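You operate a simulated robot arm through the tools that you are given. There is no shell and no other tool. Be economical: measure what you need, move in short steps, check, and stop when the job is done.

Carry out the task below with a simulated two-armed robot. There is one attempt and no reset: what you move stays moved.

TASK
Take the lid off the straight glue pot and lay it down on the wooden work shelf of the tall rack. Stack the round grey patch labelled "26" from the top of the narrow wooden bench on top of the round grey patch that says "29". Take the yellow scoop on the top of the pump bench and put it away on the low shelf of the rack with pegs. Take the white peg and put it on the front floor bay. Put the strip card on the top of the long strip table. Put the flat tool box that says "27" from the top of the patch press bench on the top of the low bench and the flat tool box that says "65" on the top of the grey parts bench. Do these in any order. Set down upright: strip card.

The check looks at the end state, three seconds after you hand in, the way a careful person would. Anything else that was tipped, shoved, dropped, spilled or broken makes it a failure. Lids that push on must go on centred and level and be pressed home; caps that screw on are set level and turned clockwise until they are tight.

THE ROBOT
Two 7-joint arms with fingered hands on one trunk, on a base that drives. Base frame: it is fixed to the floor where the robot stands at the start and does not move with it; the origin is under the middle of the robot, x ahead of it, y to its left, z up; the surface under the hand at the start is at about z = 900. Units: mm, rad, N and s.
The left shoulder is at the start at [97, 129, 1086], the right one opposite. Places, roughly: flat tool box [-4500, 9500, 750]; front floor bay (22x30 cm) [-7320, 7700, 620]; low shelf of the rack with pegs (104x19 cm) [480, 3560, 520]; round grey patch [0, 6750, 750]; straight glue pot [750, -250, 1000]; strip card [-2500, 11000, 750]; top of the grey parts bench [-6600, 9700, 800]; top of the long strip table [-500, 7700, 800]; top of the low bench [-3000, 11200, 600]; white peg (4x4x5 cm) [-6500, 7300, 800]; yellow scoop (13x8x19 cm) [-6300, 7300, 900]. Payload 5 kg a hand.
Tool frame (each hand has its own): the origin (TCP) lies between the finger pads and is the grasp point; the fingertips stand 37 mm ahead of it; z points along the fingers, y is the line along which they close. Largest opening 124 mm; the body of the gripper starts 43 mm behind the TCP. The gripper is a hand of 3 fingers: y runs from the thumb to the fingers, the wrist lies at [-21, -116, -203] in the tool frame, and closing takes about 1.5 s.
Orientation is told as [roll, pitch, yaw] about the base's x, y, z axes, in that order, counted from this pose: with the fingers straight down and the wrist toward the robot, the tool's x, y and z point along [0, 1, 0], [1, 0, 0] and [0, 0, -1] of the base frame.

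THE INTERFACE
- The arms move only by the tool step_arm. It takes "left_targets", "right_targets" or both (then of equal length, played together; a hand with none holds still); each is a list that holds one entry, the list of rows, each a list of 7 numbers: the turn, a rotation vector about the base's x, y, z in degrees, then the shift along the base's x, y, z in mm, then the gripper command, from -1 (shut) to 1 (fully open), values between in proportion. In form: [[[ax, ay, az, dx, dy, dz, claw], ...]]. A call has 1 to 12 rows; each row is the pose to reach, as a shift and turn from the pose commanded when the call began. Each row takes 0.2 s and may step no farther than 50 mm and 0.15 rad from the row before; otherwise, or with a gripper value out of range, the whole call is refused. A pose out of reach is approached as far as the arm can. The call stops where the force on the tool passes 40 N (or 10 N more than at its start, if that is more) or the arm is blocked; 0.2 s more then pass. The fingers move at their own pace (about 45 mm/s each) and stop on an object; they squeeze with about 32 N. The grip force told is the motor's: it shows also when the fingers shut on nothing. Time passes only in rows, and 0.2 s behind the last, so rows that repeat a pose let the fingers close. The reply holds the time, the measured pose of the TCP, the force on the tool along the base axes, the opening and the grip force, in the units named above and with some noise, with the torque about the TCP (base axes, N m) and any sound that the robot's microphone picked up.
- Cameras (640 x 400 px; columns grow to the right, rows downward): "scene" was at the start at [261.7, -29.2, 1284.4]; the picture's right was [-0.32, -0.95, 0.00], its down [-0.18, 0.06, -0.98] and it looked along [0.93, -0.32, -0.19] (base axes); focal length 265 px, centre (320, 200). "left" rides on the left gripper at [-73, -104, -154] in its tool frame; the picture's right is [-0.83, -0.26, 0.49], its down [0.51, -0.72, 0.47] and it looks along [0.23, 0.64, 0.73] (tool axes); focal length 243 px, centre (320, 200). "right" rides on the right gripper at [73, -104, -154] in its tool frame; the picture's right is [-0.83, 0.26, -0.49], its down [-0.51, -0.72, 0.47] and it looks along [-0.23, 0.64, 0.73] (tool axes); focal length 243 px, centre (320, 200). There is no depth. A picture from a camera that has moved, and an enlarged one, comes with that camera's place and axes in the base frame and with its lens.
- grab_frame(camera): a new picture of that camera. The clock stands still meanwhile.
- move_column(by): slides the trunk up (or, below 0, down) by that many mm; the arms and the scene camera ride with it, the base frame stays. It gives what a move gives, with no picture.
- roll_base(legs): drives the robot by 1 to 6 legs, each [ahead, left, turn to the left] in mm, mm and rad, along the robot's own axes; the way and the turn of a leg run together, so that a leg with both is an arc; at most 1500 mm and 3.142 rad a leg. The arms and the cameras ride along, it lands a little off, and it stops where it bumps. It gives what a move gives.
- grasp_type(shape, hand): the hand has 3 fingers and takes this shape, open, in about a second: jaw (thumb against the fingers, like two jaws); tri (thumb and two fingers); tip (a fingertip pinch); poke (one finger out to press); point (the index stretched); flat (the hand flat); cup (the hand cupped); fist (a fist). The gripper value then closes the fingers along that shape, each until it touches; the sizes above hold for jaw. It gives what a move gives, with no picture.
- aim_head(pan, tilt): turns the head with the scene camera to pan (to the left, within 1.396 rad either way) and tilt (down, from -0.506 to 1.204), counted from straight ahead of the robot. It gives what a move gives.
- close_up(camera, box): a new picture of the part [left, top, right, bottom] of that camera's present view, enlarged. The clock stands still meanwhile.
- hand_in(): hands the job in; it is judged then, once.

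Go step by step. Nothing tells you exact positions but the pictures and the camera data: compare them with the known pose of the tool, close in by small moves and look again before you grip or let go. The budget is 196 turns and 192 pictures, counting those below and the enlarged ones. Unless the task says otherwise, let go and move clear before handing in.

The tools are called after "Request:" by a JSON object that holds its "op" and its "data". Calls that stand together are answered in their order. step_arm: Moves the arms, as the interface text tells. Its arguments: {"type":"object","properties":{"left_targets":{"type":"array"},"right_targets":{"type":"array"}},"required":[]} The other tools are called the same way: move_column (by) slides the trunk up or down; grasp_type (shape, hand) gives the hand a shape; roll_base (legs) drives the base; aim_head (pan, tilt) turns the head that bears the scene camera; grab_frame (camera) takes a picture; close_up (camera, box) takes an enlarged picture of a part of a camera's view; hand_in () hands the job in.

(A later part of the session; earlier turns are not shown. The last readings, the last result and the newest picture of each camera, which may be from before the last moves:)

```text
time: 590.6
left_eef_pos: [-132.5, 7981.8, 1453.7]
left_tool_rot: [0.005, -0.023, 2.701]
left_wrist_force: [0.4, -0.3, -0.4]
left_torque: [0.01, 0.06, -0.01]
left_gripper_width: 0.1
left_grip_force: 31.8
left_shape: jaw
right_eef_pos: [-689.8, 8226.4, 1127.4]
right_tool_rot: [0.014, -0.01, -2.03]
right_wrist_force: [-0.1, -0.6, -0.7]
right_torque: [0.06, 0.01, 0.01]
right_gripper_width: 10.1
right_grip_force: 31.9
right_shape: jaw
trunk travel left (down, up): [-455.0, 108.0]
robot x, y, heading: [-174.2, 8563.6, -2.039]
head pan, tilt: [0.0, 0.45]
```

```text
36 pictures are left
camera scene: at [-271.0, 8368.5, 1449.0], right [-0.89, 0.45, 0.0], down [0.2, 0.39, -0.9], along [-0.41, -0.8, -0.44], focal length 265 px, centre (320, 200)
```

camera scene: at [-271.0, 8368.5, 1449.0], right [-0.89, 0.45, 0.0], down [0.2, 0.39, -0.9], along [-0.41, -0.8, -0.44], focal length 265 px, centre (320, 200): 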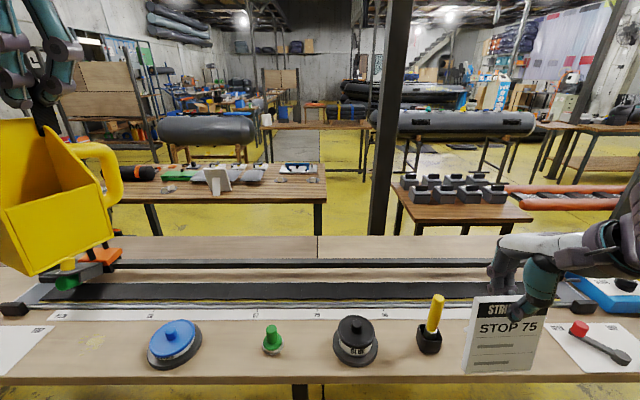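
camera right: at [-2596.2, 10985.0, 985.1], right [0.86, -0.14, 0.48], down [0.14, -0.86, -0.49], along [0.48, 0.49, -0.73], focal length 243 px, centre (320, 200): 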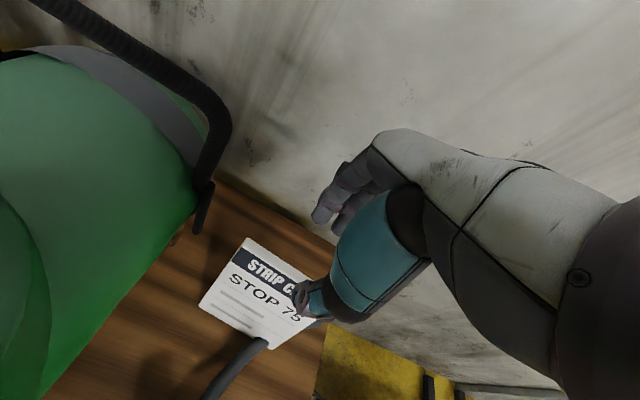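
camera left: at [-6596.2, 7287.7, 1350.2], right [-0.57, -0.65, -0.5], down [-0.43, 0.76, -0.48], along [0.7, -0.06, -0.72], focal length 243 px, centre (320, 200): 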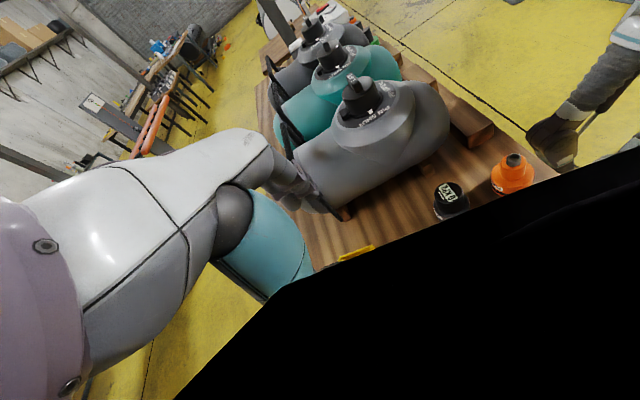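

I'm at the long strip table from behind; free space is right of the yellow marker. Shift right 150 mm, extend, and lower the card to just above the table.

Request:
{"op": "roll_base", "data": {"legs": [[0, -150, 0]]}}

Request:
{"op": "step_arm", "data": {"right_targets": [[[0, 0, 0, -17, -34, 0, -1], [0, 0, 0, -34, -67, 0, -1], [0, 0, 0, -51, -101, 0, -1], [0, 0, 0, -68, -134, -10, -1], [0, 0, 0, -68, -134, -55, -1], [0, 0, 0, -68, -134, -100, -1], [0, 0, 0, -68, -134, -140, -1], [0, 0, 0, -68, -134, -165, -1], [0, 0, 0, -68, -134, -165, -1]]]}}

Request:
{"op": "grab_frame", "data": {"camera": "scene"}}

Request:
{"op": "grab_frame", "data": {"camera": "right"}}

```text
time: 592.5
left_eef_pos: [-262.9, 8047.0, 1454.2]
left_tool_rot: [0.005, -0.024, 2.704]
left_wrist_force: [0.3, 0.0, -1.0]
left_torque: [-0.03, 0.02, 0.02]
left_gripper_width: 0.0
left_grip_force: 31.6
left_shape: jaw
right_eef_pos: [-822.2, 8292.9, 1127.6]
right_tool_rot: [0.013, -0.008, -2.031]
right_wrist_force: [0.4, 0.7, -1.3]
right_torque: [-0.02, -0.01, 0.02]
right_gripper_width: 10.3
right_grip_force: 32.2
right_shape: jaw
trunk travel left (down, up): [-455.0, 108.0]
robot x, y, heading: [-303.4, 8632.0, -2.033]
head pan, tilt: [0.0, 0.45]
```

```text
time: 594.5
left_eef_pos: [-265.1, 8049.5, 1455.7]
left_tool_rot: [0.007, -0.023, 2.7]
left_wrist_force: [0.2, 0.4, -1.4]
left_torque: [-0.06, 0.01, -0.01]
left_gripper_width: 0.0
left_grip_force: 32.2
left_shape: jaw
right_eef_pos: [-888.1, 8161.4, 965.1]
right_tool_rot: [0.016, -0.01, -2.031]
right_wrist_force: [0.7, -0.4, -0.1]
right_torque: [-0.02, 0.01, -0.01]
right_gripper_width: 10.2
right_grip_force: 31.9
right_shape: jaw
trunk travel left (down, up): [-455.0, 108.0]
robot x, y, heading: [-301.0, 8631.3, -2.033]
head pan, tilt: [0.0, 0.45]
```

```text
35 pictures are left
camera scene: at [-403.8, 8436.2, 1449.2], right [-0.89, 0.45, 0.0], down [0.2, 0.39, -0.9], along [-0.41, -0.8, -0.43], focal length 265 px, centre (320, 200)
```

scene: 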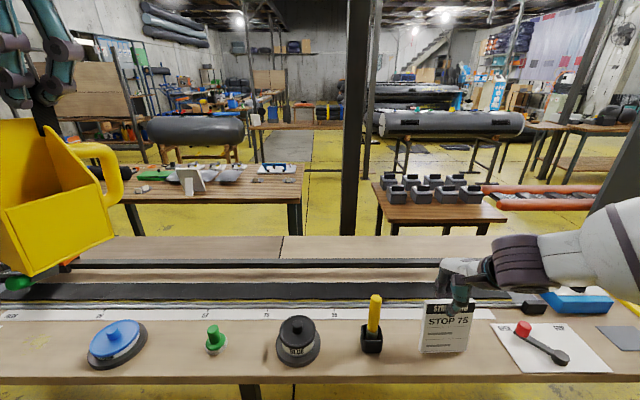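

```text
34 pictures are left
camera right: at [-779.0, 8224.3, 1117.0], right [-0.86, 0.14, 0.48], down [-0.13, 0.86, -0.49], along [-0.49, -0.48, -0.73], focal length 243 px, centre (320, 200)
```

right: 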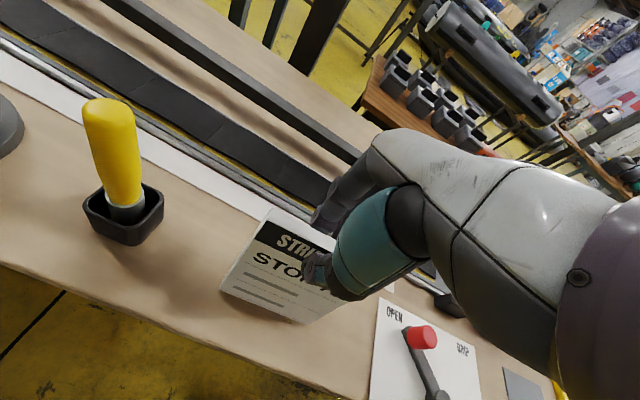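

Good position. Lower gently to contact.

Request:
{"op": "step_arm", "data": {"right_targets": [[[0, 0, 0, 0, 0, -10, -1], [0, 0, 0, 0, 0, -20, -1], [0, 0, 0, 0, 0, -26, -1], [0, 0, 0, 0, 0, -30, -1], [0, 0, 0, 0, 0, -33, -1], [0, 0, 0, 0, 0, -36, -1], [0, 0, 0, 0, 0, -39, -1], [0, 0, 0, 0, 0, -42, -1], [0, 0, 0, 0, 0, -42, -1]]]}}

Request:
{"op": "close_up", "data": {"camera": "scene", "box": [370, 220, 530, 380]}}

```text
time: 595.1
left_eef_pos: [-263.0, 8051.5, 1454.6]
left_tool_rot: [0.008, -0.022, 2.7]
left_wrist_force: [-0.3, -0.6, -1.1]
left_torque: [0.03, -0.02, 0.0]
left_gripper_width: 0.2
left_grip_force: 31.9
left_shape: jaw
right_eef_pos: [-889.8, 8155.7, 954.7]
right_tool_rot: [0.013, -0.029, -2.029]
right_wrist_force: [-1.9, -2.1, 22.8]
right_torque: [0.09, 0.01, -0.03]
right_gripper_width: 11.8
right_grip_force: 31.8
right_shape: jaw
trunk travel left (down, up): [-455.0, 108.0]
robot x, y, heading: [-303.8, 8637.0, -2.036]
head pan, tilt: [0.0, 0.45]
stopped in row 2 (right hand): the force on the tool passed its limit at 43 N (the readings are from after the stop); the commanded pose is now the measured one
```

```text
2.50 times, centred on (450, 300) of scene
camera zoom: at [-402.8, 8437.3, 1449.5], right [-0.89, 0.45, 0.0], down [0.2, 0.39, -0.9], along [-0.41, -0.8, -0.43], focal length 663 px, centre (-5, -50)
```

zoom: 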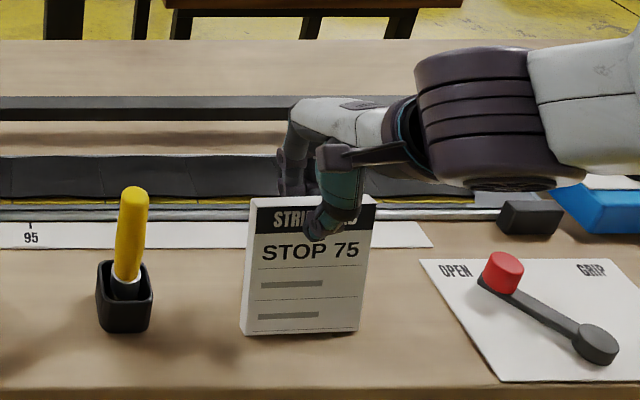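

Card is on the table, upright. Relieve, open a little, and rise straight up.

Request:
{"op": "step_arm", "data": {"right_targets": [[[0, 0, 0, 0, 2, 2, -1], [0, 0, 0, 0, 3, 2, -0.8], [0, 0, 0, 0, 3, 2, -0.6], [0, 0, 0, 0, 3, 2, -0.5], [0, 0, 0, 0, 3, 2, -0.5], [0, 0, 0, 0, 3, 20, -0.5], [0, 0, 0, 0, 3, 60, -0.5], [0, 0, 0, 0, 3, 105, -0.5], [0, 0, 0, 0, 3, 150, -0.5], [0, 0, 0, 0, 3, 195, -0.5], [0, 0, 0, 20, 40, 210, 0], [0, 0, 0, 40, 80, 220, 0]]]}}

Request:
{"op": "close_up", "data": {"camera": "scene", "box": [350, 200, 550, 380]}}

```text
time: 597.7
left_eef_pos: [-264.8, 8052.2, 1455.8]
left_tool_rot: [0.006, -0.021, 2.701]
left_wrist_force: [0.3, 1.0, -0.3]
left_torque: [-0.06, 0.03, 0.04]
left_gripper_width: 0.0
left_grip_force: 31.6
left_shape: jaw
right_eef_pos: [-848.4, 8240.2, 1176.3]
right_tool_rot: [0.016, -0.022, -2.03]
right_wrist_force: [0.1, 0.2, 0.8]
right_torque: [-0.03, 0.01, -0.02]
right_gripper_width: 61.6
right_grip_force: 0.1
right_shape: jaw
trunk travel left (down, up): [-455.0, 108.0]
robot x, y, heading: [-304.7, 8629.8, -2.039]
head pan, tilt: [0.0, 0.45]
```

```text
2.22 times, centred on (450, 290) of scene
camera zoom: at [-404.0, 8439.1, 1449.6], right [-0.89, 0.45, 0.0], down [0.2, 0.39, -0.9], along [-0.41, -0.81, -0.43], focal length 589 px, centre (31, 0)
```

zoom: 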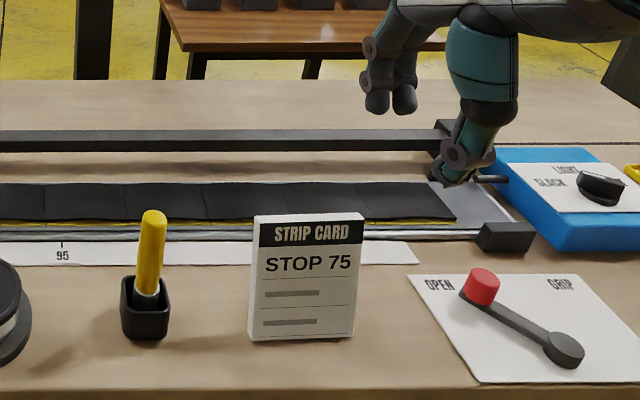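

The card stands upright. Now slide back along the aisle to the press bench for box 65.

Request:
{"op": "roll_base", "data": {"legs": [[0, -1450, 0], [0, -1450, 0], [0, -1420, 0]]}}

```text
time: 635.6
left_eef_pos: [-4134.4, 10077.6, 1454.7]
left_tool_rot: [0.003, -0.022, 2.681]
left_wrist_force: [0.6, -0.4, -1.5]
left_torque: [0.0, 0.03, -0.03]
left_gripper_width: 0.1
left_grip_force: 31.9
left_shape: jaw
right_eef_pos: [-4713.9, 10278.2, 1173.9]
right_tool_rot: [0.015, -0.02, -2.051]
right_wrist_force: [-0.9, -0.3, -0.3]
right_torque: [0.0, -0.01, 0.01]
right_gripper_width: 61.5
right_grip_force: 0.0
right_shape: jaw
trunk travel left (down, up): [-455.0, 108.0]
robot x, y, heading: [-4161.2, 10661.1, -2.057]
head pan, tilt: [0.0, 0.45]
```

Request:
{"op": "roll_base", "data": {"legs": [[0, 25, 0.033], [395, 0, 0]]}}

Request:
{"op": "aim_head", "data": {"pan": -0.2, "tilt": 0.6}}

Request:
{"op": "grab_frame", "data": {"camera": "scene"}}

Request:
{"op": "grab_frame", "data": {"camera": "right"}}

```text
time: 638.6
left_eef_pos: [-4258.2, 9714.7, 1455.0]
left_tool_rot: [0.007, -0.022, 2.722]
left_wrist_force: [-0.2, 1.2, -1.7]
left_torque: [-0.03, -0.01, 0.01]
left_gripper_width: 0.4
left_grip_force: 32.0
left_shape: jaw
right_eef_pos: [-4845.9, 9891.1, 1174.7]
right_tool_rot: [0.013, -0.024, -2.01]
right_wrist_force: [-0.3, 0.2, 0.3]
right_torque: [-0.01, 0.03, 0.07]
right_gripper_width: 61.7
right_grip_force: 0.1
right_shape: jaw
trunk travel left (down, up): [-455.0, 108.0]
robot x, y, heading: [-4306.9, 10296.5, -2.019]
head pan, tilt: [0.0, 0.45]
```

```text
time: 639.3
left_eef_pos: [-4260.0, 9712.8, 1455.5]
left_tool_rot: [0.005, -0.022, 2.721]
left_wrist_force: [0.6, -0.5, -1.1]
left_torque: [-0.02, 0.0, -0.01]
left_gripper_width: 0.2
left_grip_force: 32.3
left_shape: jaw
right_eef_pos: [-4847.1, 9888.1, 1175.4]
right_tool_rot: [0.012, -0.02, -2.011]
right_wrist_force: [-0.7, -0.3, 0.1]
right_torque: [-0.02, 0.04, 0.0]
right_gripper_width: 61.7
right_grip_force: 0.0
right_shape: jaw
trunk travel left (down, up): [-455.0, 108.0]
robot x, y, heading: [-4307.2, 10298.6, -2.014]
head pan, tilt: [-0.201, 0.6]
```

```text
31 pictures are left
camera scene: at [-4420.3, 10109.0, 1435.4], right [-0.8, 0.6, 0.0], down [0.34, 0.45, -0.83], along [-0.5, -0.66, -0.56], focal length 265 px, centre (320, 200)
```

scene: 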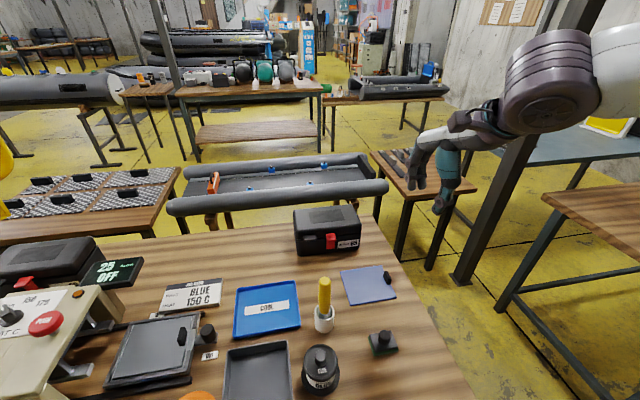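

```text
30 pictures are left
camera right: at [-4738.0, 9956.4, 1326.2], right [-0.86, 0.13, 0.49], down [-0.15, 0.86, -0.49], along [-0.48, -0.5, -0.72], focal length 243 px, centre (320, 200)
```

right: 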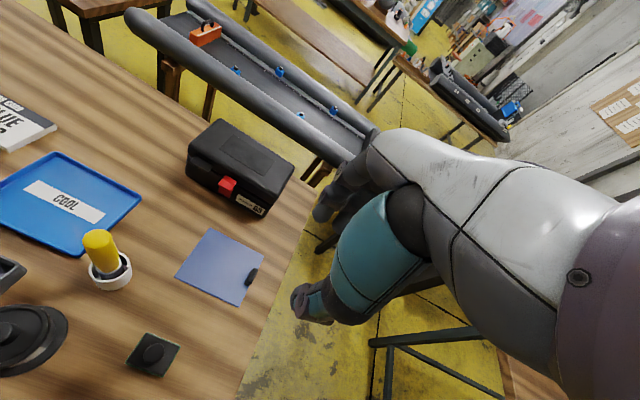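

Box 65's latch at (-4807,9655); grip point (-4862,9609). Move the right hand above it, fully open.

Request:
{"op": "step_arm", "data": {"right_targets": [[[0, 0, 0, -2, -35, -15, 1], [0, 0, 0, -4, -70, -30, 1], [0, 0, 0, -6, -105, -50, 1], [0, 0, 0, -8, -140, -70, 1], [0, 0, 0, -10, -175, -95, 1], [0, 0, 0, -12, -210, -120, 1], [0, 0, 0, -14, -245, -145, 1], [0, 0, 0, -15, -279, -175, 1], [0, 0, 0, -15, -279, -195, 1], [0, 0, 0, -15, -279, -195, 1]]]}}

Request:
{"op": "close_up", "data": {"camera": "scene", "box": [260, 150, 420, 270]}}

Request:
{"op": "grab_frame", "data": {"camera": "right"}}

```text
time: 641.5
left_eef_pos: [-4258.1, 9714.3, 1454.8]
left_tool_rot: [0.006, -0.022, 2.72]
left_wrist_force: [-0.3, 0.4, 0.1]
left_torque: [-0.05, 0.01, -0.01]
left_gripper_width: 0.0
left_grip_force: 32.1
left_shape: jaw
right_eef_pos: [-4862.3, 9613.6, 979.9]
right_tool_rot: [0.017, -0.023, -2.012]
right_wrist_force: [-0.3, 0.4, 0.6]
right_torque: [0.01, -0.02, 0.01]
right_gripper_width: 123.6
right_grip_force: 0.1
right_shape: jaw
trunk travel left (down, up): [-455.0, 108.0]
robot x, y, heading: [-4308.5, 10292.0, -2.019]
head pan, tilt: [-0.201, 0.6]
```

```text
3.33 times, centred on (340, 210) of scene
camera zoom: at [-4419.6, 10110.3, 1435.7], right [-0.8, 0.6, 0.0], down [0.34, 0.45, -0.83], along [-0.5, -0.66, -0.56], focal length 884 px, centre (253, 167)
```

zoom: 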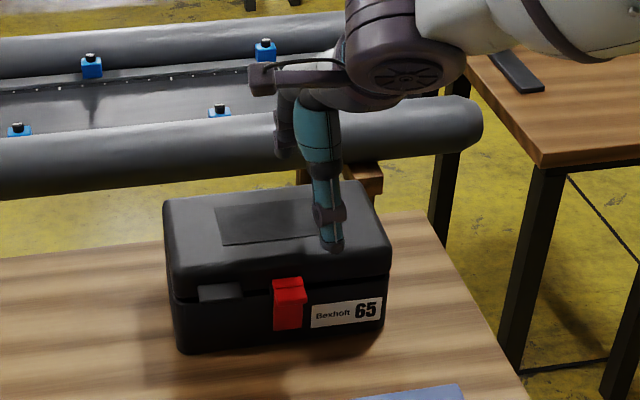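

```text
28 pictures are left
camera right: at [-4753.5, 9680.6, 1132.0], right [-0.86, 0.13, 0.49], down [-0.15, 0.86, -0.49], along [-0.48, -0.5, -0.72], focal length 243 px, centre (320, 200)
```

right: 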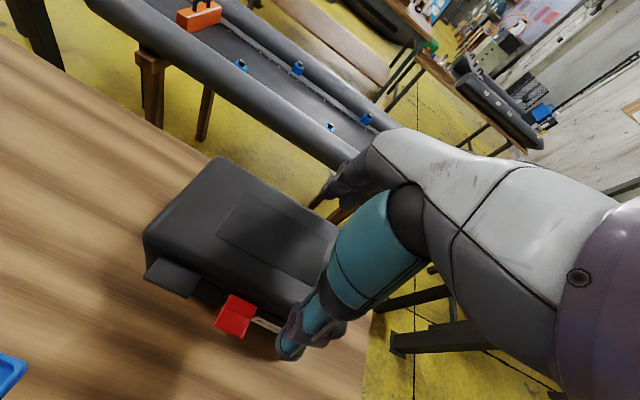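

Aligned within 5 mm; nudge forward 5 mm, descend and grip.

Request:
{"op": "step_arm", "data": {"right_targets": [[[0, 0, 0, -2, -5, -15, 1], [0, 0, 0, -2, -5, -28, 1], [0, 0, 0, -2, -5, -40, 1], [0, 0, 0, -2, -5, -52, 1], [0, 0, 0, -2, -5, -62, 1], [0, 0, 0, -2, -5, -70, 1], [0, 0, 0, -2, -5, -70, 0.8], [0, 0, 0, -2, -5, -70, 0.4], [0, 0, 0, -2, -5, -70, -1], [0, 0, 0, -2, -5, -70, -1], [0, 0, 0, -2, -5, -70, -1]]]}}

Request:
{"op": "close_up", "data": {"camera": "scene", "box": [260, 150, 420, 270]}}

```text
time: 642.7
left_eef_pos: [-4257.5, 9716.5, 1456.3]
left_tool_rot: [0.007, -0.024, 2.719]
left_wrist_force: [-0.1, -0.1, -1.2]
left_torque: [0.0, -0.02, 0.0]
left_gripper_width: 0.0
left_grip_force: 31.9
left_shape: jaw
right_eef_pos: [-4866.0, 9600.4, 938.7]
right_tool_rot: [0.02, -0.041, -2.011]
right_wrist_force: [-2.2, 0.2, 29.6]
right_torque: [-1.94, 1.17, -0.12]
right_gripper_width: 123.7
right_grip_force: 0.1
right_shape: jaw
trunk travel left (down, up): [-455.0, 108.0]
robot x, y, heading: [-4312.6, 10296.4, -2.015]
head pan, tilt: [-0.201, 0.6]
stopped in row 5 (right hand): the force on the tool passed its limit at 44 N (the readings are from after the stop); the commanded pose is now the measured one
```

```text
3.33 times, centred on (340, 210) of scene
camera zoom: at [-4418.6, 10112.3, 1436.2], right [-0.8, 0.6, 0.0], down [0.34, 0.45, -0.83], along [-0.5, -0.66, -0.56], focal length 884 px, centre (253, 167)
```

zoom: 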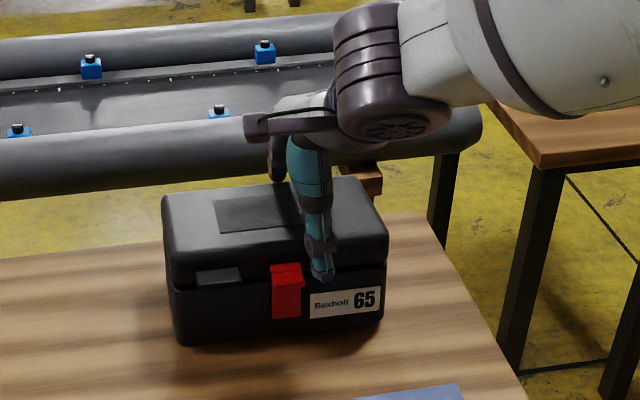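

The far fingers land on the box's rear top edge and nudged it forward ~15 mm. Raise, correct the slight tilt, shift 9 mm forward and try again.

Request:
{"op": "step_arm", "data": {"right_targets": [[[0, 0, 0, 0, 0, 20, 1], [-1.1, 2.2, 0, 0, 0, 35, 1], [-1.1, 2.2, 0, -4, -8, 35, 1], [-1.1, 2.2, 0, -4, -8, 35, 1]]]}}

Request:
{"op": "close_up", "data": {"camera": "scene", "box": [260, 150, 420, 270]}}

Request:
{"op": "close_up", "data": {"camera": "right", "box": [120, 130, 400, 350]}}

```text
time: 643.7
left_eef_pos: [-4259.4, 9712.5, 1454.8]
left_tool_rot: [0.003, -0.023, 2.72]
left_wrist_force: [-0.7, 1.6, -2.2]
left_torque: [-0.02, 0.02, -0.01]
left_gripper_width: 0.0
left_grip_force: 32.1
left_shape: jaw
right_eef_pos: [-4871.9, 9594.2, 964.0]
right_tool_rot: [-0.011, -0.064, -2.009]
right_wrist_force: [-0.2, -1.0, -0.3]
right_torque: [-0.03, 0.02, -0.01]
right_gripper_width: 123.6
right_grip_force: 0.2
right_shape: jaw
trunk travel left (down, up): [-455.0, 108.0]
robot x, y, heading: [-4310.4, 10295.0, -2.017]
head pan, tilt: [-0.201, 0.6]
```

```text
3.33 times, centred on (340, 210) of scene
camera zoom: at [-4420.5, 10109.2, 1435.3], right [-0.8, 0.6, 0.0], down [0.34, 0.45, -0.82], along [-0.5, -0.66, -0.57], focal length 884 px, centre (253, 167)
```

zoom: 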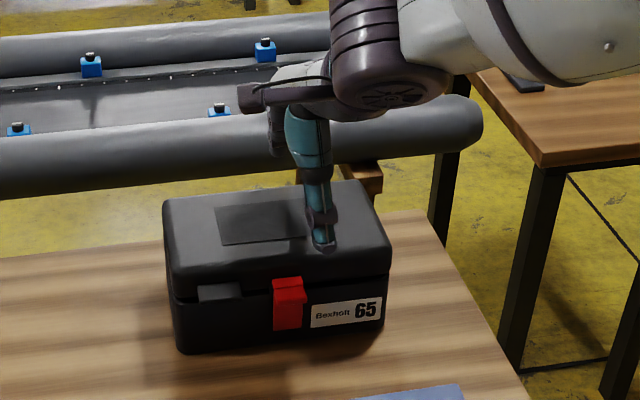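

```text
1.82 times, centred on (260, 240) of right
camera zoom: at [-4755.7, 9665.6, 1109.7], right [-0.84, 0.14, 0.52], down [-0.17, 0.84, -0.51], along [-0.51, -0.52, -0.69], focal length 441 px, centre (429, 127)
```

zoom: 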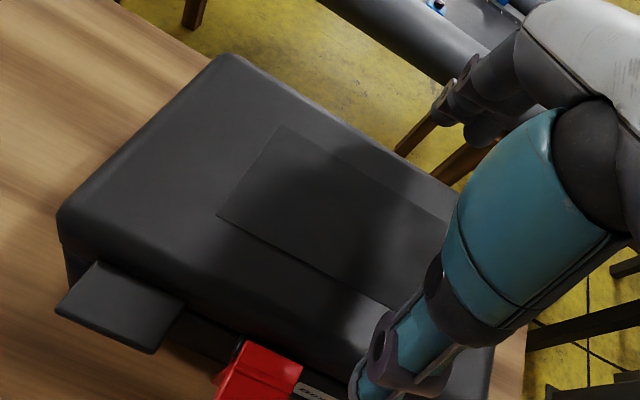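

The box had only tipped and settled back; my hand is tilted ~4° and 13 mm too far forward now. Level it and re-centre, then look.

Request:
{"op": "step_arm", "data": {"right_targets": [[[1.5, -1.1, 0, 4, 6, 0, 1], [3.05, -2.13, 0, 7, 12, 0, 1], [3.05, -2.13, 0, 7, 12, 0, 1], [3.05, -2.13, 0, 7, 12, 0, 1]]]}}

Request:
{"op": "close_up", "data": {"camera": "right", "box": [120, 130, 400, 350]}}

```text
time: 644.7
left_eef_pos: [-4259.4, 9713.5, 1454.5]
left_tool_rot: [0.006, -0.023, 2.722]
left_wrist_force: [-0.3, 0.3, -1.2]
left_torque: [-0.02, 0.04, 0.07]
left_gripper_width: 0.0
left_grip_force: 31.7
left_shape: jaw
right_eef_pos: [-4864.2, 9605.8, 965.1]
right_tool_rot: [0.0, -0.001, -2.009]
right_wrist_force: [0.5, 0.8, 0.0]
right_torque: [0.01, 0.03, 0.0]
right_gripper_width: 124.0
right_grip_force: 0.0
right_shape: jaw
trunk travel left (down, up): [-455.0, 108.0]
robot x, y, heading: [-4309.9, 10293.9, -2.022]
head pan, tilt: [-0.201, 0.6]
```

```text
1.82 times, centred on (260, 240) of right
camera zoom: at [-4753.9, 9669.7, 1117.9], right [-0.86, 0.12, 0.49], down [-0.15, 0.87, -0.47], along [-0.48, -0.48, -0.73], focal length 441 px, centre (429, 127)
```

zoom: 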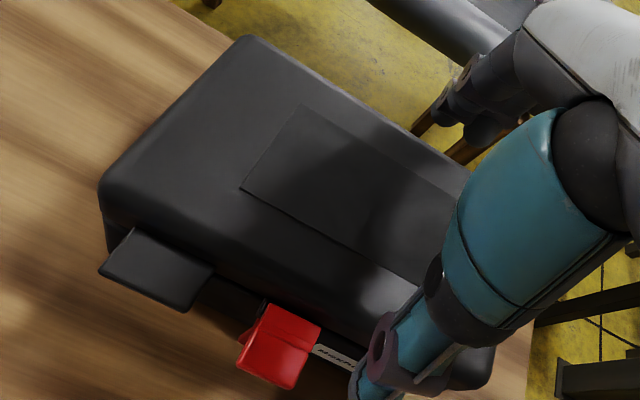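

Level and centred. Descend in small steps.

Request:
{"op": "step_arm", "data": {"right_targets": [[[0, 0, 0, 0, 0, -10, 1], [0, 0, 0, 0, 0, -18, 1], [0, 0, 0, 0, 0, -26, 1], [0, 0, 0, 0, 0, -34, 1], [0, 0, 0, 0, 0, -42, 1], [0, 0, 0, 0, 0, -50, 1], [0, 0, 0, 0, 0, -57, 1], [0, 0, 0, 0, 0, -57, 1]]]}}

```text
time: 645.8
left_eef_pos: [-4258.3, 9716.1, 1456.0]
left_tool_rot: [0.006, -0.021, 2.719]
left_wrist_force: [-0.3, 0.4, -1.5]
left_torque: [0.01, -0.02, -0.02]
left_gripper_width: 0.0
left_grip_force: 32.1
left_shape: jaw
right_eef_pos: [-4865.0, 9600.6, 939.7]
right_tool_rot: [0.006, -0.022, -2.009]
right_wrist_force: [-2.3, 0.9, 29.6]
right_torque: [-1.8, 1.07, -0.15]
right_gripper_width: 123.3
right_grip_force: 0.1
right_shape: jaw
trunk travel left (down, up): [-455.0, 108.0]
robot x, y, heading: [-4307.8, 10294.9, -2.018]
head pan, tilt: [-0.201, 0.6]
stopped in row 5 (right hand): the force on the tool passed its limit at 43 N (the readings are from after the stop); the commanded pose is now the measured one
```

Re-measured: the box's centre lies 5–7 mm farther forward than I used. Raise, level, set the offset and try again.

Request:
{"op": "step_arm", "data": {"right_targets": [[[0.6, 0, 0, 0, 3, 15, 1], [1.29, -0.22, 0, -3, -2, 30, 1], [1.29, -0.22, 0, -3, -2, 30, 1], [1.29, -0.22, 0, -3, -2, 20, 1], [1.29, -0.22, 0, -3, -2, 10, 1], [1.29, -0.22, 0, -3, -2, 0, 1], [1.29, -0.22, 0, -3, -2, -8, 1], [1.29, -0.22, 0, -3, -2, -16, 1], [1.29, -0.22, 0, -3, -2, -24, 1], [1.29, -0.22, 0, -3, -2, -31, 1], [1.29, -0.22, 0, -3, -2, -31, 1]]]}}

Request:
{"op": "close_up", "data": {"camera": "scene", "box": [260, 150, 420, 270]}}

```text
time: 648.2
left_eef_pos: [-4257.4, 9716.0, 1455.8]
left_tool_rot: [0.009, -0.026, 2.722]
left_wrist_force: [0.3, -0.3, -1.7]
left_torque: [-0.02, -0.02, -0.02]
left_gripper_width: 0.0
left_grip_force: 32.3
left_shape: jaw
right_eef_pos: [-4866.3, 9599.0, 907.6]
right_tool_rot: [-0.002, 0.005, -2.01]
right_wrist_force: [-6.1, -10.6, 34.4]
right_torque: [-1.63, 0.45, -0.16]
right_gripper_width: 123.9
right_grip_force: 0.1
right_shape: jaw
trunk travel left (down, up): [-455.0, 108.0]
robot x, y, heading: [-4304.9, 10295.0, -2.017]
head pan, tilt: [-0.201, 0.6]
```

```text
3.33 times, centred on (340, 210) of scene
camera zoom: at [-4418.0, 10112.1, 1436.3], right [-0.8, 0.6, 0.0], down [0.34, 0.45, -0.83], along [-0.5, -0.66, -0.56], focal length 884 px, centre (253, 167)
```

zoom: 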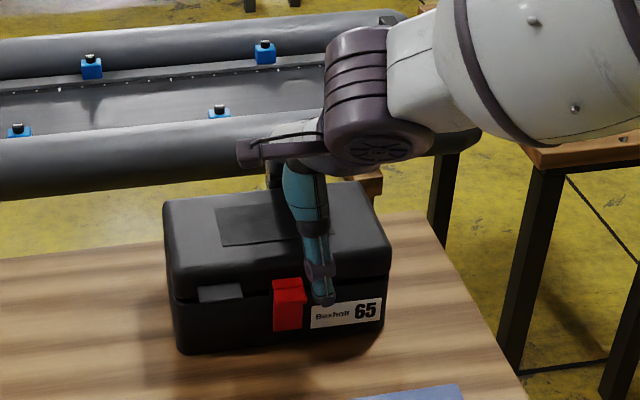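

Straddled at the same depth as the first box. Close and lift.

Request:
{"op": "step_arm", "data": {"right_targets": [[[0, 0, 0, 0, 0, 3, 0.8], [0, 0, 0, 0, 0, 3, 0.4], [0, 0, 0, 0, 0, 3, 0], [0, 0, 0, 0, 0, 3, -1], [0, 0, 0, 0, 0, 3, -1], [0, 0, 0, 0, 0, 3, -1], [0, 0, 0, 0, 0, 12, -1], [0, 0, 0, 0, 0, 30, -1], [0, 0, 0, 0, 0, 70, -1], [0, 0, 0, 0, 0, 115, -1], [0, 0, 0, 0, 0, 160, -1], [0, 0, 0, 0, 0, 190, -1]]]}}

Request:
{"op": "close_up", "data": {"camera": "scene", "box": [240, 100, 440, 270]}}

```text
time: 650.8
left_eef_pos: [-4258.0, 9715.0, 1454.7]
left_tool_rot: [0.006, -0.023, 2.721]
left_wrist_force: [0.4, -0.1, -0.6]
left_torque: [-0.03, 0.03, 0.01]
left_gripper_width: 0.0
left_grip_force: 31.8
left_shape: jaw
right_eef_pos: [-4867.0, 9602.3, 1093.8]
right_tool_rot: [-0.004, 0.012, -2.011]
right_wrist_force: [-0.5, 1.2, -4.3]
right_torque: [0.02, 0.11, -0.01]
right_gripper_width: 111.6
right_grip_force: 32.3
right_shape: jaw
trunk travel left (down, up): [-455.0, 108.0]
robot x, y, heading: [-4312.1, 10294.3, -2.016]
head pan, tilt: [-0.201, 0.6]
```

```text
2.35 times, centred on (340, 185) of scene
camera zoom: at [-4419.5, 10110.4, 1435.6], right [-0.8, 0.6, 0.0], down [0.34, 0.45, -0.83], along [-0.5, -0.66, -0.56], focal length 624 px, centre (273, 235)
```

zoom: 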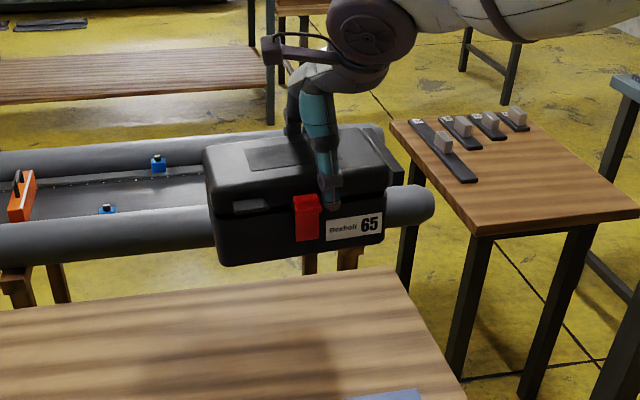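

Box 65 is held. Raise and retract it, then go back along the rear aisle (reversing, facing +e1) to the left passage.

Request:
{"op": "step_arm", "data": {"right_targets": [[[0, 0, 0, 10, 20, 30, -1], [0, 0, 0, 22, 45, 55, -1], [0, 0, 0, 36, 75, 80, -1], [0, 0, 0, 52, 110, 100, -1], [0, 0, 0, 70, 148, 110, -1], [0, 0, 0, 89, 187, 110, -1], [0, 0, 0, 108, 227, 110, -1], [0, 0, 0, 129, 271, 110, -1], [0, 0, 0, 129, 271, 110, -1]]]}}

Request:
{"op": "roll_base", "data": {"legs": [[-230, 0, 0], [0, 0, 1.555], [-1480, 0, 0], [-1450, 0, 0]]}}

```text
time: 652.8
left_eef_pos: [-4260.7, 9712.5, 1455.8]
left_tool_rot: [0.004, -0.023, 2.722]
left_wrist_force: [0.3, -0.6, -1.1]
left_torque: [0.0, 0.02, 0.0]
left_gripper_width: 0.0
left_grip_force: 31.9
left_shape: jaw
right_eef_pos: [-4737.7, 9871.6, 1200.0]
right_tool_rot: [-0.002, 0.013, -2.012]
right_wrist_force: [-0.2, 0.3, -3.4]
right_torque: [0.06, 0.11, 0.02]
right_gripper_width: 111.6
right_grip_force: 31.7
right_shape: jaw
trunk travel left (down, up): [-455.0, 108.0]
robot x, y, heading: [-4313.8, 10296.5, -2.016]
head pan, tilt: [-0.201, 0.6]
```

```text
time: 671.9
left_eef_pos: [-6208.2, 11877.3, 1453.1]
left_tool_rot: [0.004, -0.022, -2.018]
left_wrist_force: [0.4, 0.6, -1.0]
left_torque: [-0.02, -0.02, 0.02]
left_gripper_width: 0.2
left_grip_force: 32.2
left_shape: jaw
right_eef_pos: [-6378.4, 11402.7, 1202.0]
right_tool_rot: [-0.002, 0.012, -0.466]
right_wrist_force: [0.5, -0.2, -5.0]
right_torque: [-0.09, 0.04, 0.0]
right_gripper_width: 111.3
right_grip_force: 32.3
right_shape: jaw
trunk travel left (down, up): [-455.0, 108.0]
robot x, y, heading: [-6787.9, 11842.4, -0.474]
head pan, tilt: [-0.201, 0.6]
```

Pose is right for the passage. Slide right (toward the front aisle).

Request:
{"op": "roll_base", "data": {"legs": [[-20, -1400, 0.008], [0, -1450, 0]]}}

```text
time: 697.0
left_eef_pos: [-7557.4, 9335.6, 1455.0]
left_tool_rot: [0.005, -0.024, -2.039]
left_wrist_force: [-0.7, 0.4, -1.9]
left_torque: [-0.01, 0.0, 0.07]
left_gripper_width: 0.0
left_grip_force: 32.3
left_shape: jaw
right_eef_pos: [-7738.0, 8864.8, 1201.3]
right_tool_rot: [-0.004, 0.012, -0.486]
right_wrist_force: [0.7, 0.3, -4.2]
right_torque: [-0.07, 0.07, 0.02]
right_gripper_width: 111.4
right_grip_force: 32.4
right_shape: jaw
trunk travel left (down, up): [-455.0, 108.0]
robot x, y, heading: [-8142.9, 9314.1, -0.494]
head pan, tilt: [-0.201, 0.6]
```

Now forward along the aisle, turn to face the grey parts bench, and look.

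Request:
{"op": "roll_base", "data": {"legs": [[890, 0, 0.03], [0, 0, 1.571]]}}

Request:
{"op": "aim_head", "data": {"pan": 0.0, "tilt": 0.5}}

Request:
{"op": "grab_frame", "data": {"camera": "scene"}}

```text
time: 705.5
left_eef_pos: [-7373.1, 9479.6, 1455.1]
left_tool_rot: [0.005, -0.021, -0.45]
left_wrist_force: [-0.2, -0.4, -1.5]
left_torque: [0.04, 0.01, -0.01]
left_gripper_width: 0.1
left_grip_force: 32.0
left_shape: jaw
right_eef_pos: [-6899.0, 9307.5, 1200.5]
right_tool_rot: [-0.004, 0.013, 1.102]
right_wrist_force: [-0.8, 0.3, -3.7]
right_torque: [-0.04, -0.1, -0.01]
right_gripper_width: 111.3
right_grip_force: 32.0
right_shape: jaw
trunk travel left (down, up): [-455.0, 108.0]
robot x, y, heading: [-7341.0, 8895.4, 1.092]
head pan, tilt: [-0.201, 0.6]
```

```text
time: 706.3
left_eef_pos: [-7372.4, 9478.9, 1454.7]
left_tool_rot: [0.004, -0.025, -0.449]
left_wrist_force: [0.2, -0.2, -1.5]
left_torque: [0.04, 0.0, 0.01]
left_gripper_width: 0.0
left_grip_force: 32.3
left_shape: jaw
right_eef_pos: [-6899.2, 9307.7, 1201.1]
right_tool_rot: [-0.005, 0.011, 1.101]
right_wrist_force: [0.3, 0.9, -3.3]
right_torque: [-0.03, -0.12, 0.02]
right_gripper_width: 111.2
right_grip_force: 32.1
right_shape: jaw
trunk travel left (down, up): [-455.0, 108.0]
robot x, y, heading: [-7337.0, 8897.7, 1.091]
head pan, tilt: [0.0, 0.499]
```

```text
21 pictures are left
camera scene: at [-7240.2, 9089.5, 1444.5], right [0.89, -0.46, 0.0], down [-0.22, -0.43, -0.88], along [0.4, 0.78, -0.48], focal length 265 px, centre (320, 200)
```

scene: 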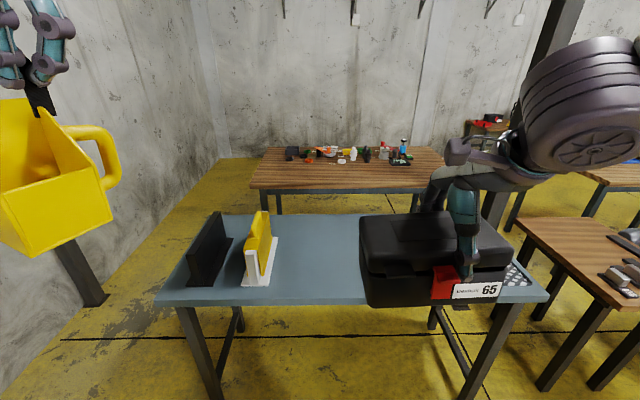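

The free area between the yellow case and the checker plate is good: target centre (-6710,9690). Drive forward 190 mm, extend and lower to 940.

Request:
{"op": "roll_base", "data": {"legs": [[190, 0, 0.01]]}}

Request:
{"op": "step_arm", "data": {"right_targets": [[[0, 0, 0, 21, 33, 0, -1], [0, 0, 0, 43, 67, 0, -1], [0, 0, 0, 64, 100, 0, -1], [0, 0, 0, 85, 133, 0, -1], [0, 0, 0, 107, 167, -10, -1], [0, 0, 0, 128, 200, -30, -1], [0, 0, 0, 128, 200, -75, -1], [0, 0, 0, 128, 200, -120, -1], [0, 0, 0, 128, 200, -165, -1], [0, 0, 0, 128, 200, -210, -1], [0, 0, 0, 128, 200, -255, -1], [0, 0, 0, 128, 200, -255, -1]]]}}

Request:
{"op": "grab_frame", "data": {"camera": "scene"}}

```text
time: 707.8
left_eef_pos: [-7293.1, 9644.8, 1456.3]
left_tool_rot: [0.009, -0.023, -0.445]
left_wrist_force: [-0.8, -0.5, -1.2]
left_torque: [0.06, -0.02, -0.02]
left_gripper_width: 0.0
left_grip_force: 32.0
left_shape: jaw
right_eef_pos: [-6816.7, 9477.3, 1203.6]
right_tool_rot: [-0.003, 0.009, 1.11]
right_wrist_force: [0.2, 0.1, -4.0]
right_torque: [-0.01, -0.09, -0.01]
right_gripper_width: 111.1
right_grip_force: 32.1
right_shape: jaw
trunk travel left (down, up): [-455.0, 108.0]
robot x, y, heading: [-7253.1, 9062.7, 1.097]
head pan, tilt: [0.0, 0.499]
```

```text
time: 710.4
left_eef_pos: [-7290.7, 9647.6, 1453.5]
left_tool_rot: [0.006, -0.024, -0.443]
left_wrist_force: [0.1, -0.2, -1.4]
left_torque: [0.02, -0.02, -0.01]
left_gripper_width: 0.0
left_grip_force: 32.1
left_shape: jaw
right_eef_pos: [-6689.1, 9678.5, 942.7]
right_tool_rot: [-0.004, 0.011, 1.111]
right_wrist_force: [0.0, -0.6, -4.0]
right_torque: [0.01, -0.09, 0.0]
right_gripper_width: 111.3
right_grip_force: 32.1
right_shape: jaw
trunk travel left (down, up): [-455.0, 108.0]
robot x, y, heading: [-7252.1, 9065.1, 1.105]
head pan, tilt: [0.0, 0.499]
```

```text
20 pictures are left
camera scene: at [-7155.3, 9259.6, 1444.7], right [0.89, -0.45, 0.0], down [-0.22, -0.43, -0.88], along [0.4, 0.78, -0.48], focal length 265 px, centre (320, 200)
```

scene: 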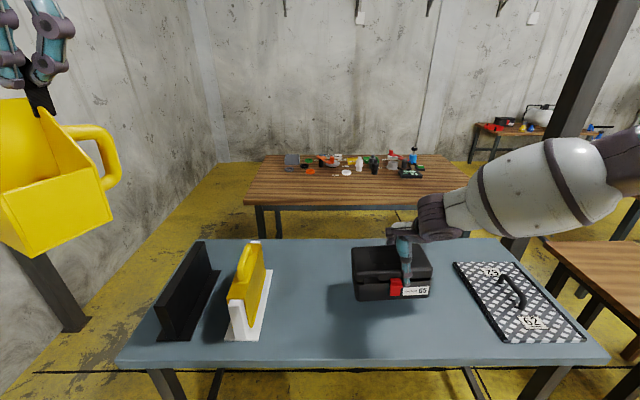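

Well placed over free space. Lower until contact.

Request:
{"op": "step_arm", "data": {"right_targets": [[[0, 0, 0, 0, 0, -8, -1], [0, 0, 0, 0, 0, -16, -1], [0, 0, 0, 0, 0, -22, -1], [0, 0, 0, 0, 0, -28, -1], [0, 0, 0, 0, 0, -33, -1], [0, 0, 0, 0, 0, -38, -1], [0, 0, 0, 0, 0, -43, -1], [0, 0, 0, 0, 0, -48, -1], [0, 0, 0, 0, 0, -53, -1], [0, 0, 0, 0, 0, -58, -1], [0, 0, 0, 0, 0, -63, -1], [0, 0, 0, 0, 0, -68, -1]]]}}

```text
time: 713.1
left_eef_pos: [-7291.6, 9645.0, 1455.5]
left_tool_rot: [0.01, -0.022, -0.446]
left_wrist_force: [0.6, 0.2, -1.3]
left_torque: [0.0, 0.0, -0.02]
left_gripper_width: 0.0
left_grip_force: 32.1
left_shape: jaw
right_eef_pos: [-6687.6, 9682.8, 888.9]
right_tool_rot: [0.0, -0.005, 1.108]
right_wrist_force: [-3.5, -11.6, 31.8]
right_torque: [0.99, 0.04, 0.11]
right_gripper_width: 110.6
right_grip_force: 32.3
right_shape: jaw
trunk travel left (down, up): [-455.0, 108.0]
robot x, y, heading: [-7253.1, 9063.4, 1.1]
head pan, tilt: [0.0, 0.499]
stopped in row 12 (right hand): the force on the tool passed its limit at 42 N (the readings are from after the stop); the commanded pose is now the measured one
```

Contact at 889. Relieve, open, rise and retract.

Request:
{"op": "step_arm", "data": {"right_targets": [[[0, 0, 0, 0, 0, 2, -1], [0, 0, 0, 0, 0, 2, 0.8], [0, 0, 0, 0, 0, 2, 1], [0, 0, 0, 0, 0, 2, 1], [0, 0, 0, 0, 0, 18, 1], [0, 0, 0, 0, 0, 55, 1], [0, 0, 0, 0, 0, 100, 1], [0, 0, 0, 0, 0, 145, 1], [0, 0, 0, 0, 0, 190, 1], [0, 0, 0, -8, -18, 225, 1], [0, 0, 0, -20, -45, 260, 0.5], [0, 0, 0, -35, -75, 290, 0.3]]]}}

Request:
{"op": "close_up", "data": {"camera": "scene", "box": [110, 200, 620, 400]}}

```text
time: 715.7
left_eef_pos: [-7292.4, 9645.1, 1455.8]
left_tool_rot: [0.009, -0.022, -0.443]
left_wrist_force: [0.9, -0.3, -1.0]
left_torque: [0.0, -0.03, 0.02]
left_gripper_width: 0.2
left_grip_force: 32.0
left_shape: jaw
right_eef_pos: [-6721.6, 9604.7, 1172.3]
right_tool_rot: [-0.004, 0.004, 1.11]
right_wrist_force: [-0.7, -0.1, 0.1]
right_torque: [0.04, 0.0, 0.03]
right_gripper_width: 81.0
right_grip_force: 0.1
right_shape: jaw
trunk travel left (down, up): [-455.0, 108.0]
robot x, y, heading: [-7250.1, 9061.5, 1.103]
head pan, tilt: [0.0, 0.499]
```

```text
1.25 times, centred on (365, 300) of scene
camera zoom: at [-7156.4, 9256.7, 1445.1], right [0.89, -0.45, 0.0], down [-0.22, -0.43, -0.88], along [0.4, 0.78, -0.48], focal length 333 px, centre (264, 74)
```

zoom: 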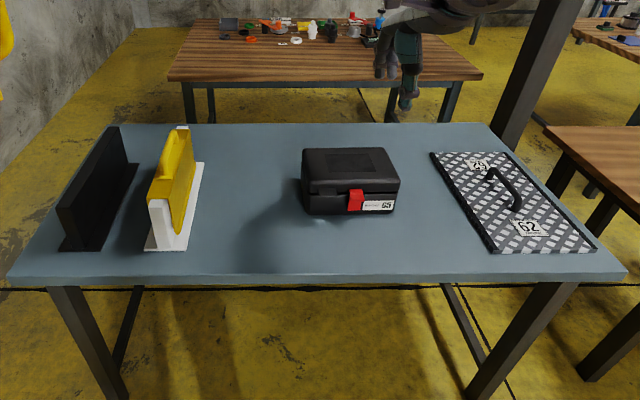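

Box 65 is set. Last job: the scoop. Tuck the right arm and drive back round the raft's end to the first aisle.

Request:
{"op": "step_arm", "data": {"right_targets": [[[0, 0, 0, -3.5, -34, 23, 0], [0, 0, 0, -7, -69, 46, 0], [0, 0, 0, -10.5, -103, 68, 0], [0, 0, 0, -14, -138, 91, 0], [0, 0, 0, -17.5, -172, 114, 0], [0, 0, 0, -21, -206, 137, 0], [0, 0, 0, -24.5, -241, 160, 0], [0, 0, 0, -28, -275, 182, 0], [0, 0, 0, -31.5, -310, 205, 0], [0, 0, 0, -35, -344, 228, 0], [0, 0, 0, -35, -344, 228, 0]]]}}

Request:
{"op": "roll_base", "data": {"legs": [[-230, 0, 0.004], [0, 820, 0], [-1000, 0, 0], [-1000, 0, 0]]}}

```text
time: 718.1
left_eef_pos: [-7291.0, 9649.3, 1454.5]
left_tool_rot: [0.006, -0.022, -0.444]
left_wrist_force: [-0.3, 0.4, -1.9]
left_torque: [0.04, -0.01, 0.01]
left_gripper_width: 0.1
left_grip_force: 31.4
left_shape: jaw
right_eef_pos: [-6758.4, 9263.3, 1400.9]
right_tool_rot: [-0.003, 0.006, 1.11]
right_wrist_force: [0.7, 0.8, -1.1]
right_torque: [0.0, 0.02, 0.04]
right_gripper_width: 62.4
right_grip_force: 0.1
right_shape: jaw
trunk travel left (down, up): [-455.0, 108.0]
robot x, y, heading: [-7252.4, 9063.3, 1.105]
head pan, tilt: [0.0, 0.499]
```

```text
time: 726.8
left_eef_pos: [-8141.8, 9804.6, 1452.9]
left_tool_rot: [0.003, -0.02, -0.432]
left_wrist_force: [0.0, 0.2, -1.5]
left_torque: [0.03, -0.02, -0.06]
left_gripper_width: 0.1
left_grip_force: 32.1
left_shape: jaw
right_eef_pos: [-7604.6, 9428.1, 1400.8]
right_tool_rot: [0.0, 0.004, 1.124]
right_wrist_force: [0.3, 0.0, 0.1]
right_torque: [0.01, 0.01, 0.02]
right_gripper_width: 62.4
right_grip_force: 0.0
right_shape: jaw
trunk travel left (down, up): [-455.0, 108.0]
robot x, y, heading: [-8097.2, 9227.3, 1.111]
head pan, tilt: [0.0, 0.499]
stopped in leg 2: the robot was blocked; the commanded pose is now the measured one
```

Touched the wall on the left; ease right 55 mm and reverse through the passage.

Request:
{"op": "roll_base", "data": {"legs": [[0, -55, -0.004], [-1000, 15, 0], [-1000, 15, 0]]}}

```text
time: 737.5
left_eef_pos: [-9010.5, 8024.4, 1451.7]
left_tool_rot: [0.004, -0.02, -0.435]
left_wrist_force: [1.0, 0.6, -1.1]
left_torque: [0.0, -0.02, 0.0]
left_gripper_width: 0.0
left_grip_force: 32.2
left_shape: jaw
right_eef_pos: [-8475.1, 7646.4, 1400.8]
right_tool_rot: [-0.001, 0.005, 1.12]
right_wrist_force: [-0.7, 0.1, 0.7]
right_torque: [-0.04, 0.01, 0.01]
right_gripper_width: 62.2
right_grip_force: 0.1
right_shape: jaw
trunk travel left (down, up): [-455.0, 108.0]
robot x, y, heading: [-8969.1, 7441.9, 1.114]
head pan, tilt: [0.0, 0.499]
```

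In the first aisle. Turn to +e1 and drive the long way to the rack with pegs.

Request:
{"op": "roll_base", "data": {"legs": [[0, 0, -1.578], [1450, 0, 0], [1450, 0, 0], [1450, 0, 0], [1450, 0, 0], [1400, 0, 0]]}}

```text
time: 765.6
left_eef_pos: [-3944.2, 5112.6, 1457.9]
left_tool_rot: [0.015, -0.019, -2.045]
left_wrist_force: [-0.2, 0.8, -1.4]
left_torque: [-0.01, -0.05, -0.01]
left_gripper_width: 0.0
left_grip_force: 32.2
left_shape: jaw
right_eef_pos: [-4341.3, 4589.6, 1404.0]
right_tool_rot: [-0.004, -0.005, -0.491]
right_wrist_force: [-0.7, 0.3, 0.0]
right_torque: [-0.02, -0.05, 0.0]
right_gripper_width: 62.5
right_grip_force: 0.0
right_shape: jaw
trunk travel left (down, up): [-455.0, 108.0]
robot x, y, heading: [-4518.8, 5085.3, -0.5]
head pan, tilt: [0.0, 0.499]
stopped in leg 5: the robot was blocked; the commanded pose is now the measured one
```

Something stopped me at a≈-6313. Look down and around.

Request:
{"op": "aim_head", "data": {"pan": -0.3, "tilt": 0.75}}

Request:
{"op": "grab_frame", "data": {"camera": "scene"}}

Request:
{"op": "aim_head", "data": {"pan": 0.6, "tilt": 0.45}}

Request:
{"op": "grab_frame", "data": {"camera": "scene"}}

```text
time: 766.4
left_eef_pos: [-3930.9, 5105.1, 1451.9]
left_tool_rot: [0.004, -0.02, -2.047]
left_wrist_force: [1.3, -1.5, -1.2]
left_torque: [0.05, 0.05, -0.01]
left_gripper_width: 0.2
left_grip_force: 32.3
left_shape: jaw
right_eef_pos: [-4329.5, 4584.6, 1399.4]
right_tool_rot: [-0.002, 0.006, -0.49]
right_wrist_force: [1.2, -0.2, 0.2]
right_torque: [0.01, 0.08, 0.02]
right_gripper_width: 62.5
right_grip_force: 0.1
right_shape: jaw
trunk travel left (down, up): [-455.0, 108.0]
robot x, y, heading: [-4515.0, 5083.4, -0.502]
head pan, tilt: [-0.3, 0.75]
```

```text
18 pictures are left
camera scene: at [-4344.4, 4963.8, 1421.6], right [-0.72, -0.7, 0.0], down [-0.48, 0.49, -0.73], along [0.51, -0.52, -0.68], focal length 265 px, centre (320, 200)
```

scene: 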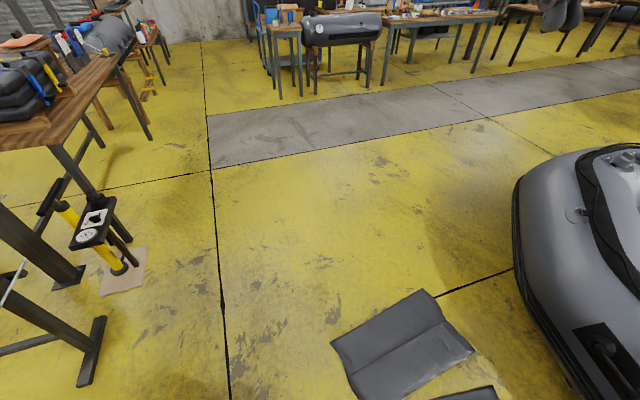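

```text
time: 767.6
left_eef_pos: [-3934.4, 5108.1, 1453.6]
left_tool_rot: [0.006, -0.02, -2.048]
left_wrist_force: [0.4, 0.4, -1.4]
left_torque: [-0.02, 0.02, 0.0]
left_gripper_width: 0.1
left_grip_force: 32.6
left_shape: jaw
right_eef_pos: [-4334.3, 4586.8, 1401.7]
right_tool_rot: [-0.004, 0.003, -0.493]
right_wrist_force: [0.6, 0.0, -0.3]
right_torque: [-0.01, 0.03, 0.02]
right_gripper_width: 61.8
right_grip_force: 0.0
right_shape: jaw
trunk travel left (down, up): [-455.0, 108.0]
robot x, y, heading: [-4517.1, 5087.6, -0.498]
head pan, tilt: [0.6, 0.45]
```

```text
17 pictures are left
camera scene: at [-4315.0, 5034.7, 1448.9], right [0.1, -1.0, 0.0], down [-0.43, -0.04, -0.9], along [0.9, 0.09, -0.44], focal length 265 px, centre (320, 200)
```

scene: 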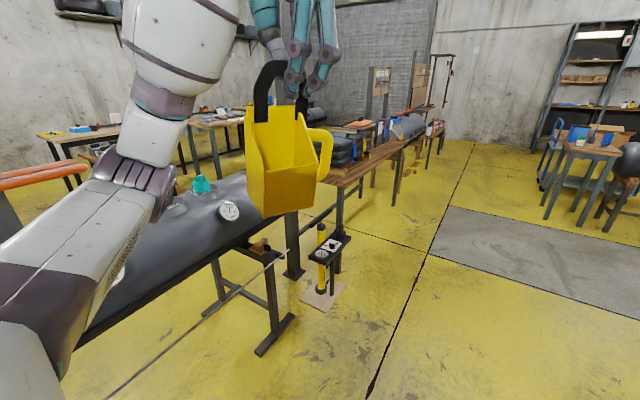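

The left elbow likely touches the tube's end. Draw the left hand in toward the middle, raise the trunk, realign to the earlier lane (b≈2620), and continue.

Request:
{"op": "step_arm", "data": {"left_targets": [[[0, 0, 0, 6, -41, 0, -1], [0, 0, 0, 12, -82, 0, -1], [0, 0, 0, 18, -123, 0, -1], [0, 0, 0, 24, -165, 0, -1], [0, 0, 0, 30, -206, 0, -1], [0, 0, 0, 36, -247, 0, -1], [0, 0, 0, 36, -247, 0, -1]]]}}

Request:
{"op": "move_column", "data": {"by": 105}}

Request:
{"op": "roll_base", "data": {"legs": [[-60, 90, 0.036], [1400, 0, 0], [1400, 0, 0], [1400, 0, 0], [1300, 0, 0]]}}

```text
time: 769.2
left_eef_pos: [-3898.1, 4862.4, 1458.3]
left_tool_rot: [0.008, -0.022, -2.049]
left_wrist_force: [0.3, -0.5, -1.4]
left_torque: [-0.05, -0.02, 0.0]
left_gripper_width: 0.0
left_grip_force: 32.5
left_shape: jaw
right_eef_pos: [-4335.0, 4589.7, 1402.0]
right_tool_rot: [-0.006, 0.001, -0.491]
right_wrist_force: [0.5, -1.0, 0.5]
right_torque: [-0.01, -0.03, 0.0]
right_gripper_width: 62.3
right_grip_force: 0.1
right_shape: jaw
trunk travel left (down, up): [-455.0, 108.0]
robot x, y, heading: [-4517.0, 5086.6, -0.492]
head pan, tilt: [0.6, 0.45]
```

```text
time: 770.6
left_eef_pos: [-3897.3, 4860.7, 1555.3]
left_tool_rot: [0.005, -0.019, -2.047]
left_wrist_force: [0.6, 1.7, -2.0]
left_torque: [-0.01, 0.01, -0.01]
left_gripper_width: 0.0
left_grip_force: 31.9
left_shape: jaw
right_eef_pos: [-4334.4, 4588.4, 1504.5]
right_tool_rot: [-0.004, 0.005, -0.49]
right_wrist_force: [1.1, 0.5, -0.2]
right_torque: [0.02, -0.01, -0.02]
right_gripper_width: 62.2
right_grip_force: 0.1
right_shape: jaw
trunk travel left (down, up): [-560.0, 3.0]
robot x, y, heading: [-4517.0, 5088.8, -0.496]
head pan, tilt: [0.6, 0.45]
```

```text
time: 797.9
left_eef_pos: [1041.4, 2623.8, 1561.2]
left_tool_rot: [0.011, -0.022, -1.993]
left_wrist_force: [0.3, 1.6, -1.8]
left_torque: [-0.01, -0.05, 0.0]
left_gripper_width: 0.0
left_grip_force: 32.1
left_shape: jaw
right_eef_pos: [621.6, 2326.1, 1507.5]
right_tool_rot: [-0.004, 0.0, -0.437]
right_wrist_force: [0.3, -0.1, -0.4]
right_torque: [-0.03, -0.01, 0.03]
right_gripper_width: 62.3
right_grip_force: 0.1
right_shape: jaw
trunk travel left (down, up): [-560.0, 3.0]
robot x, y, heading: [412.8, 2815.3, -0.444]
head pan, tilt: [0.6, 0.45]
```

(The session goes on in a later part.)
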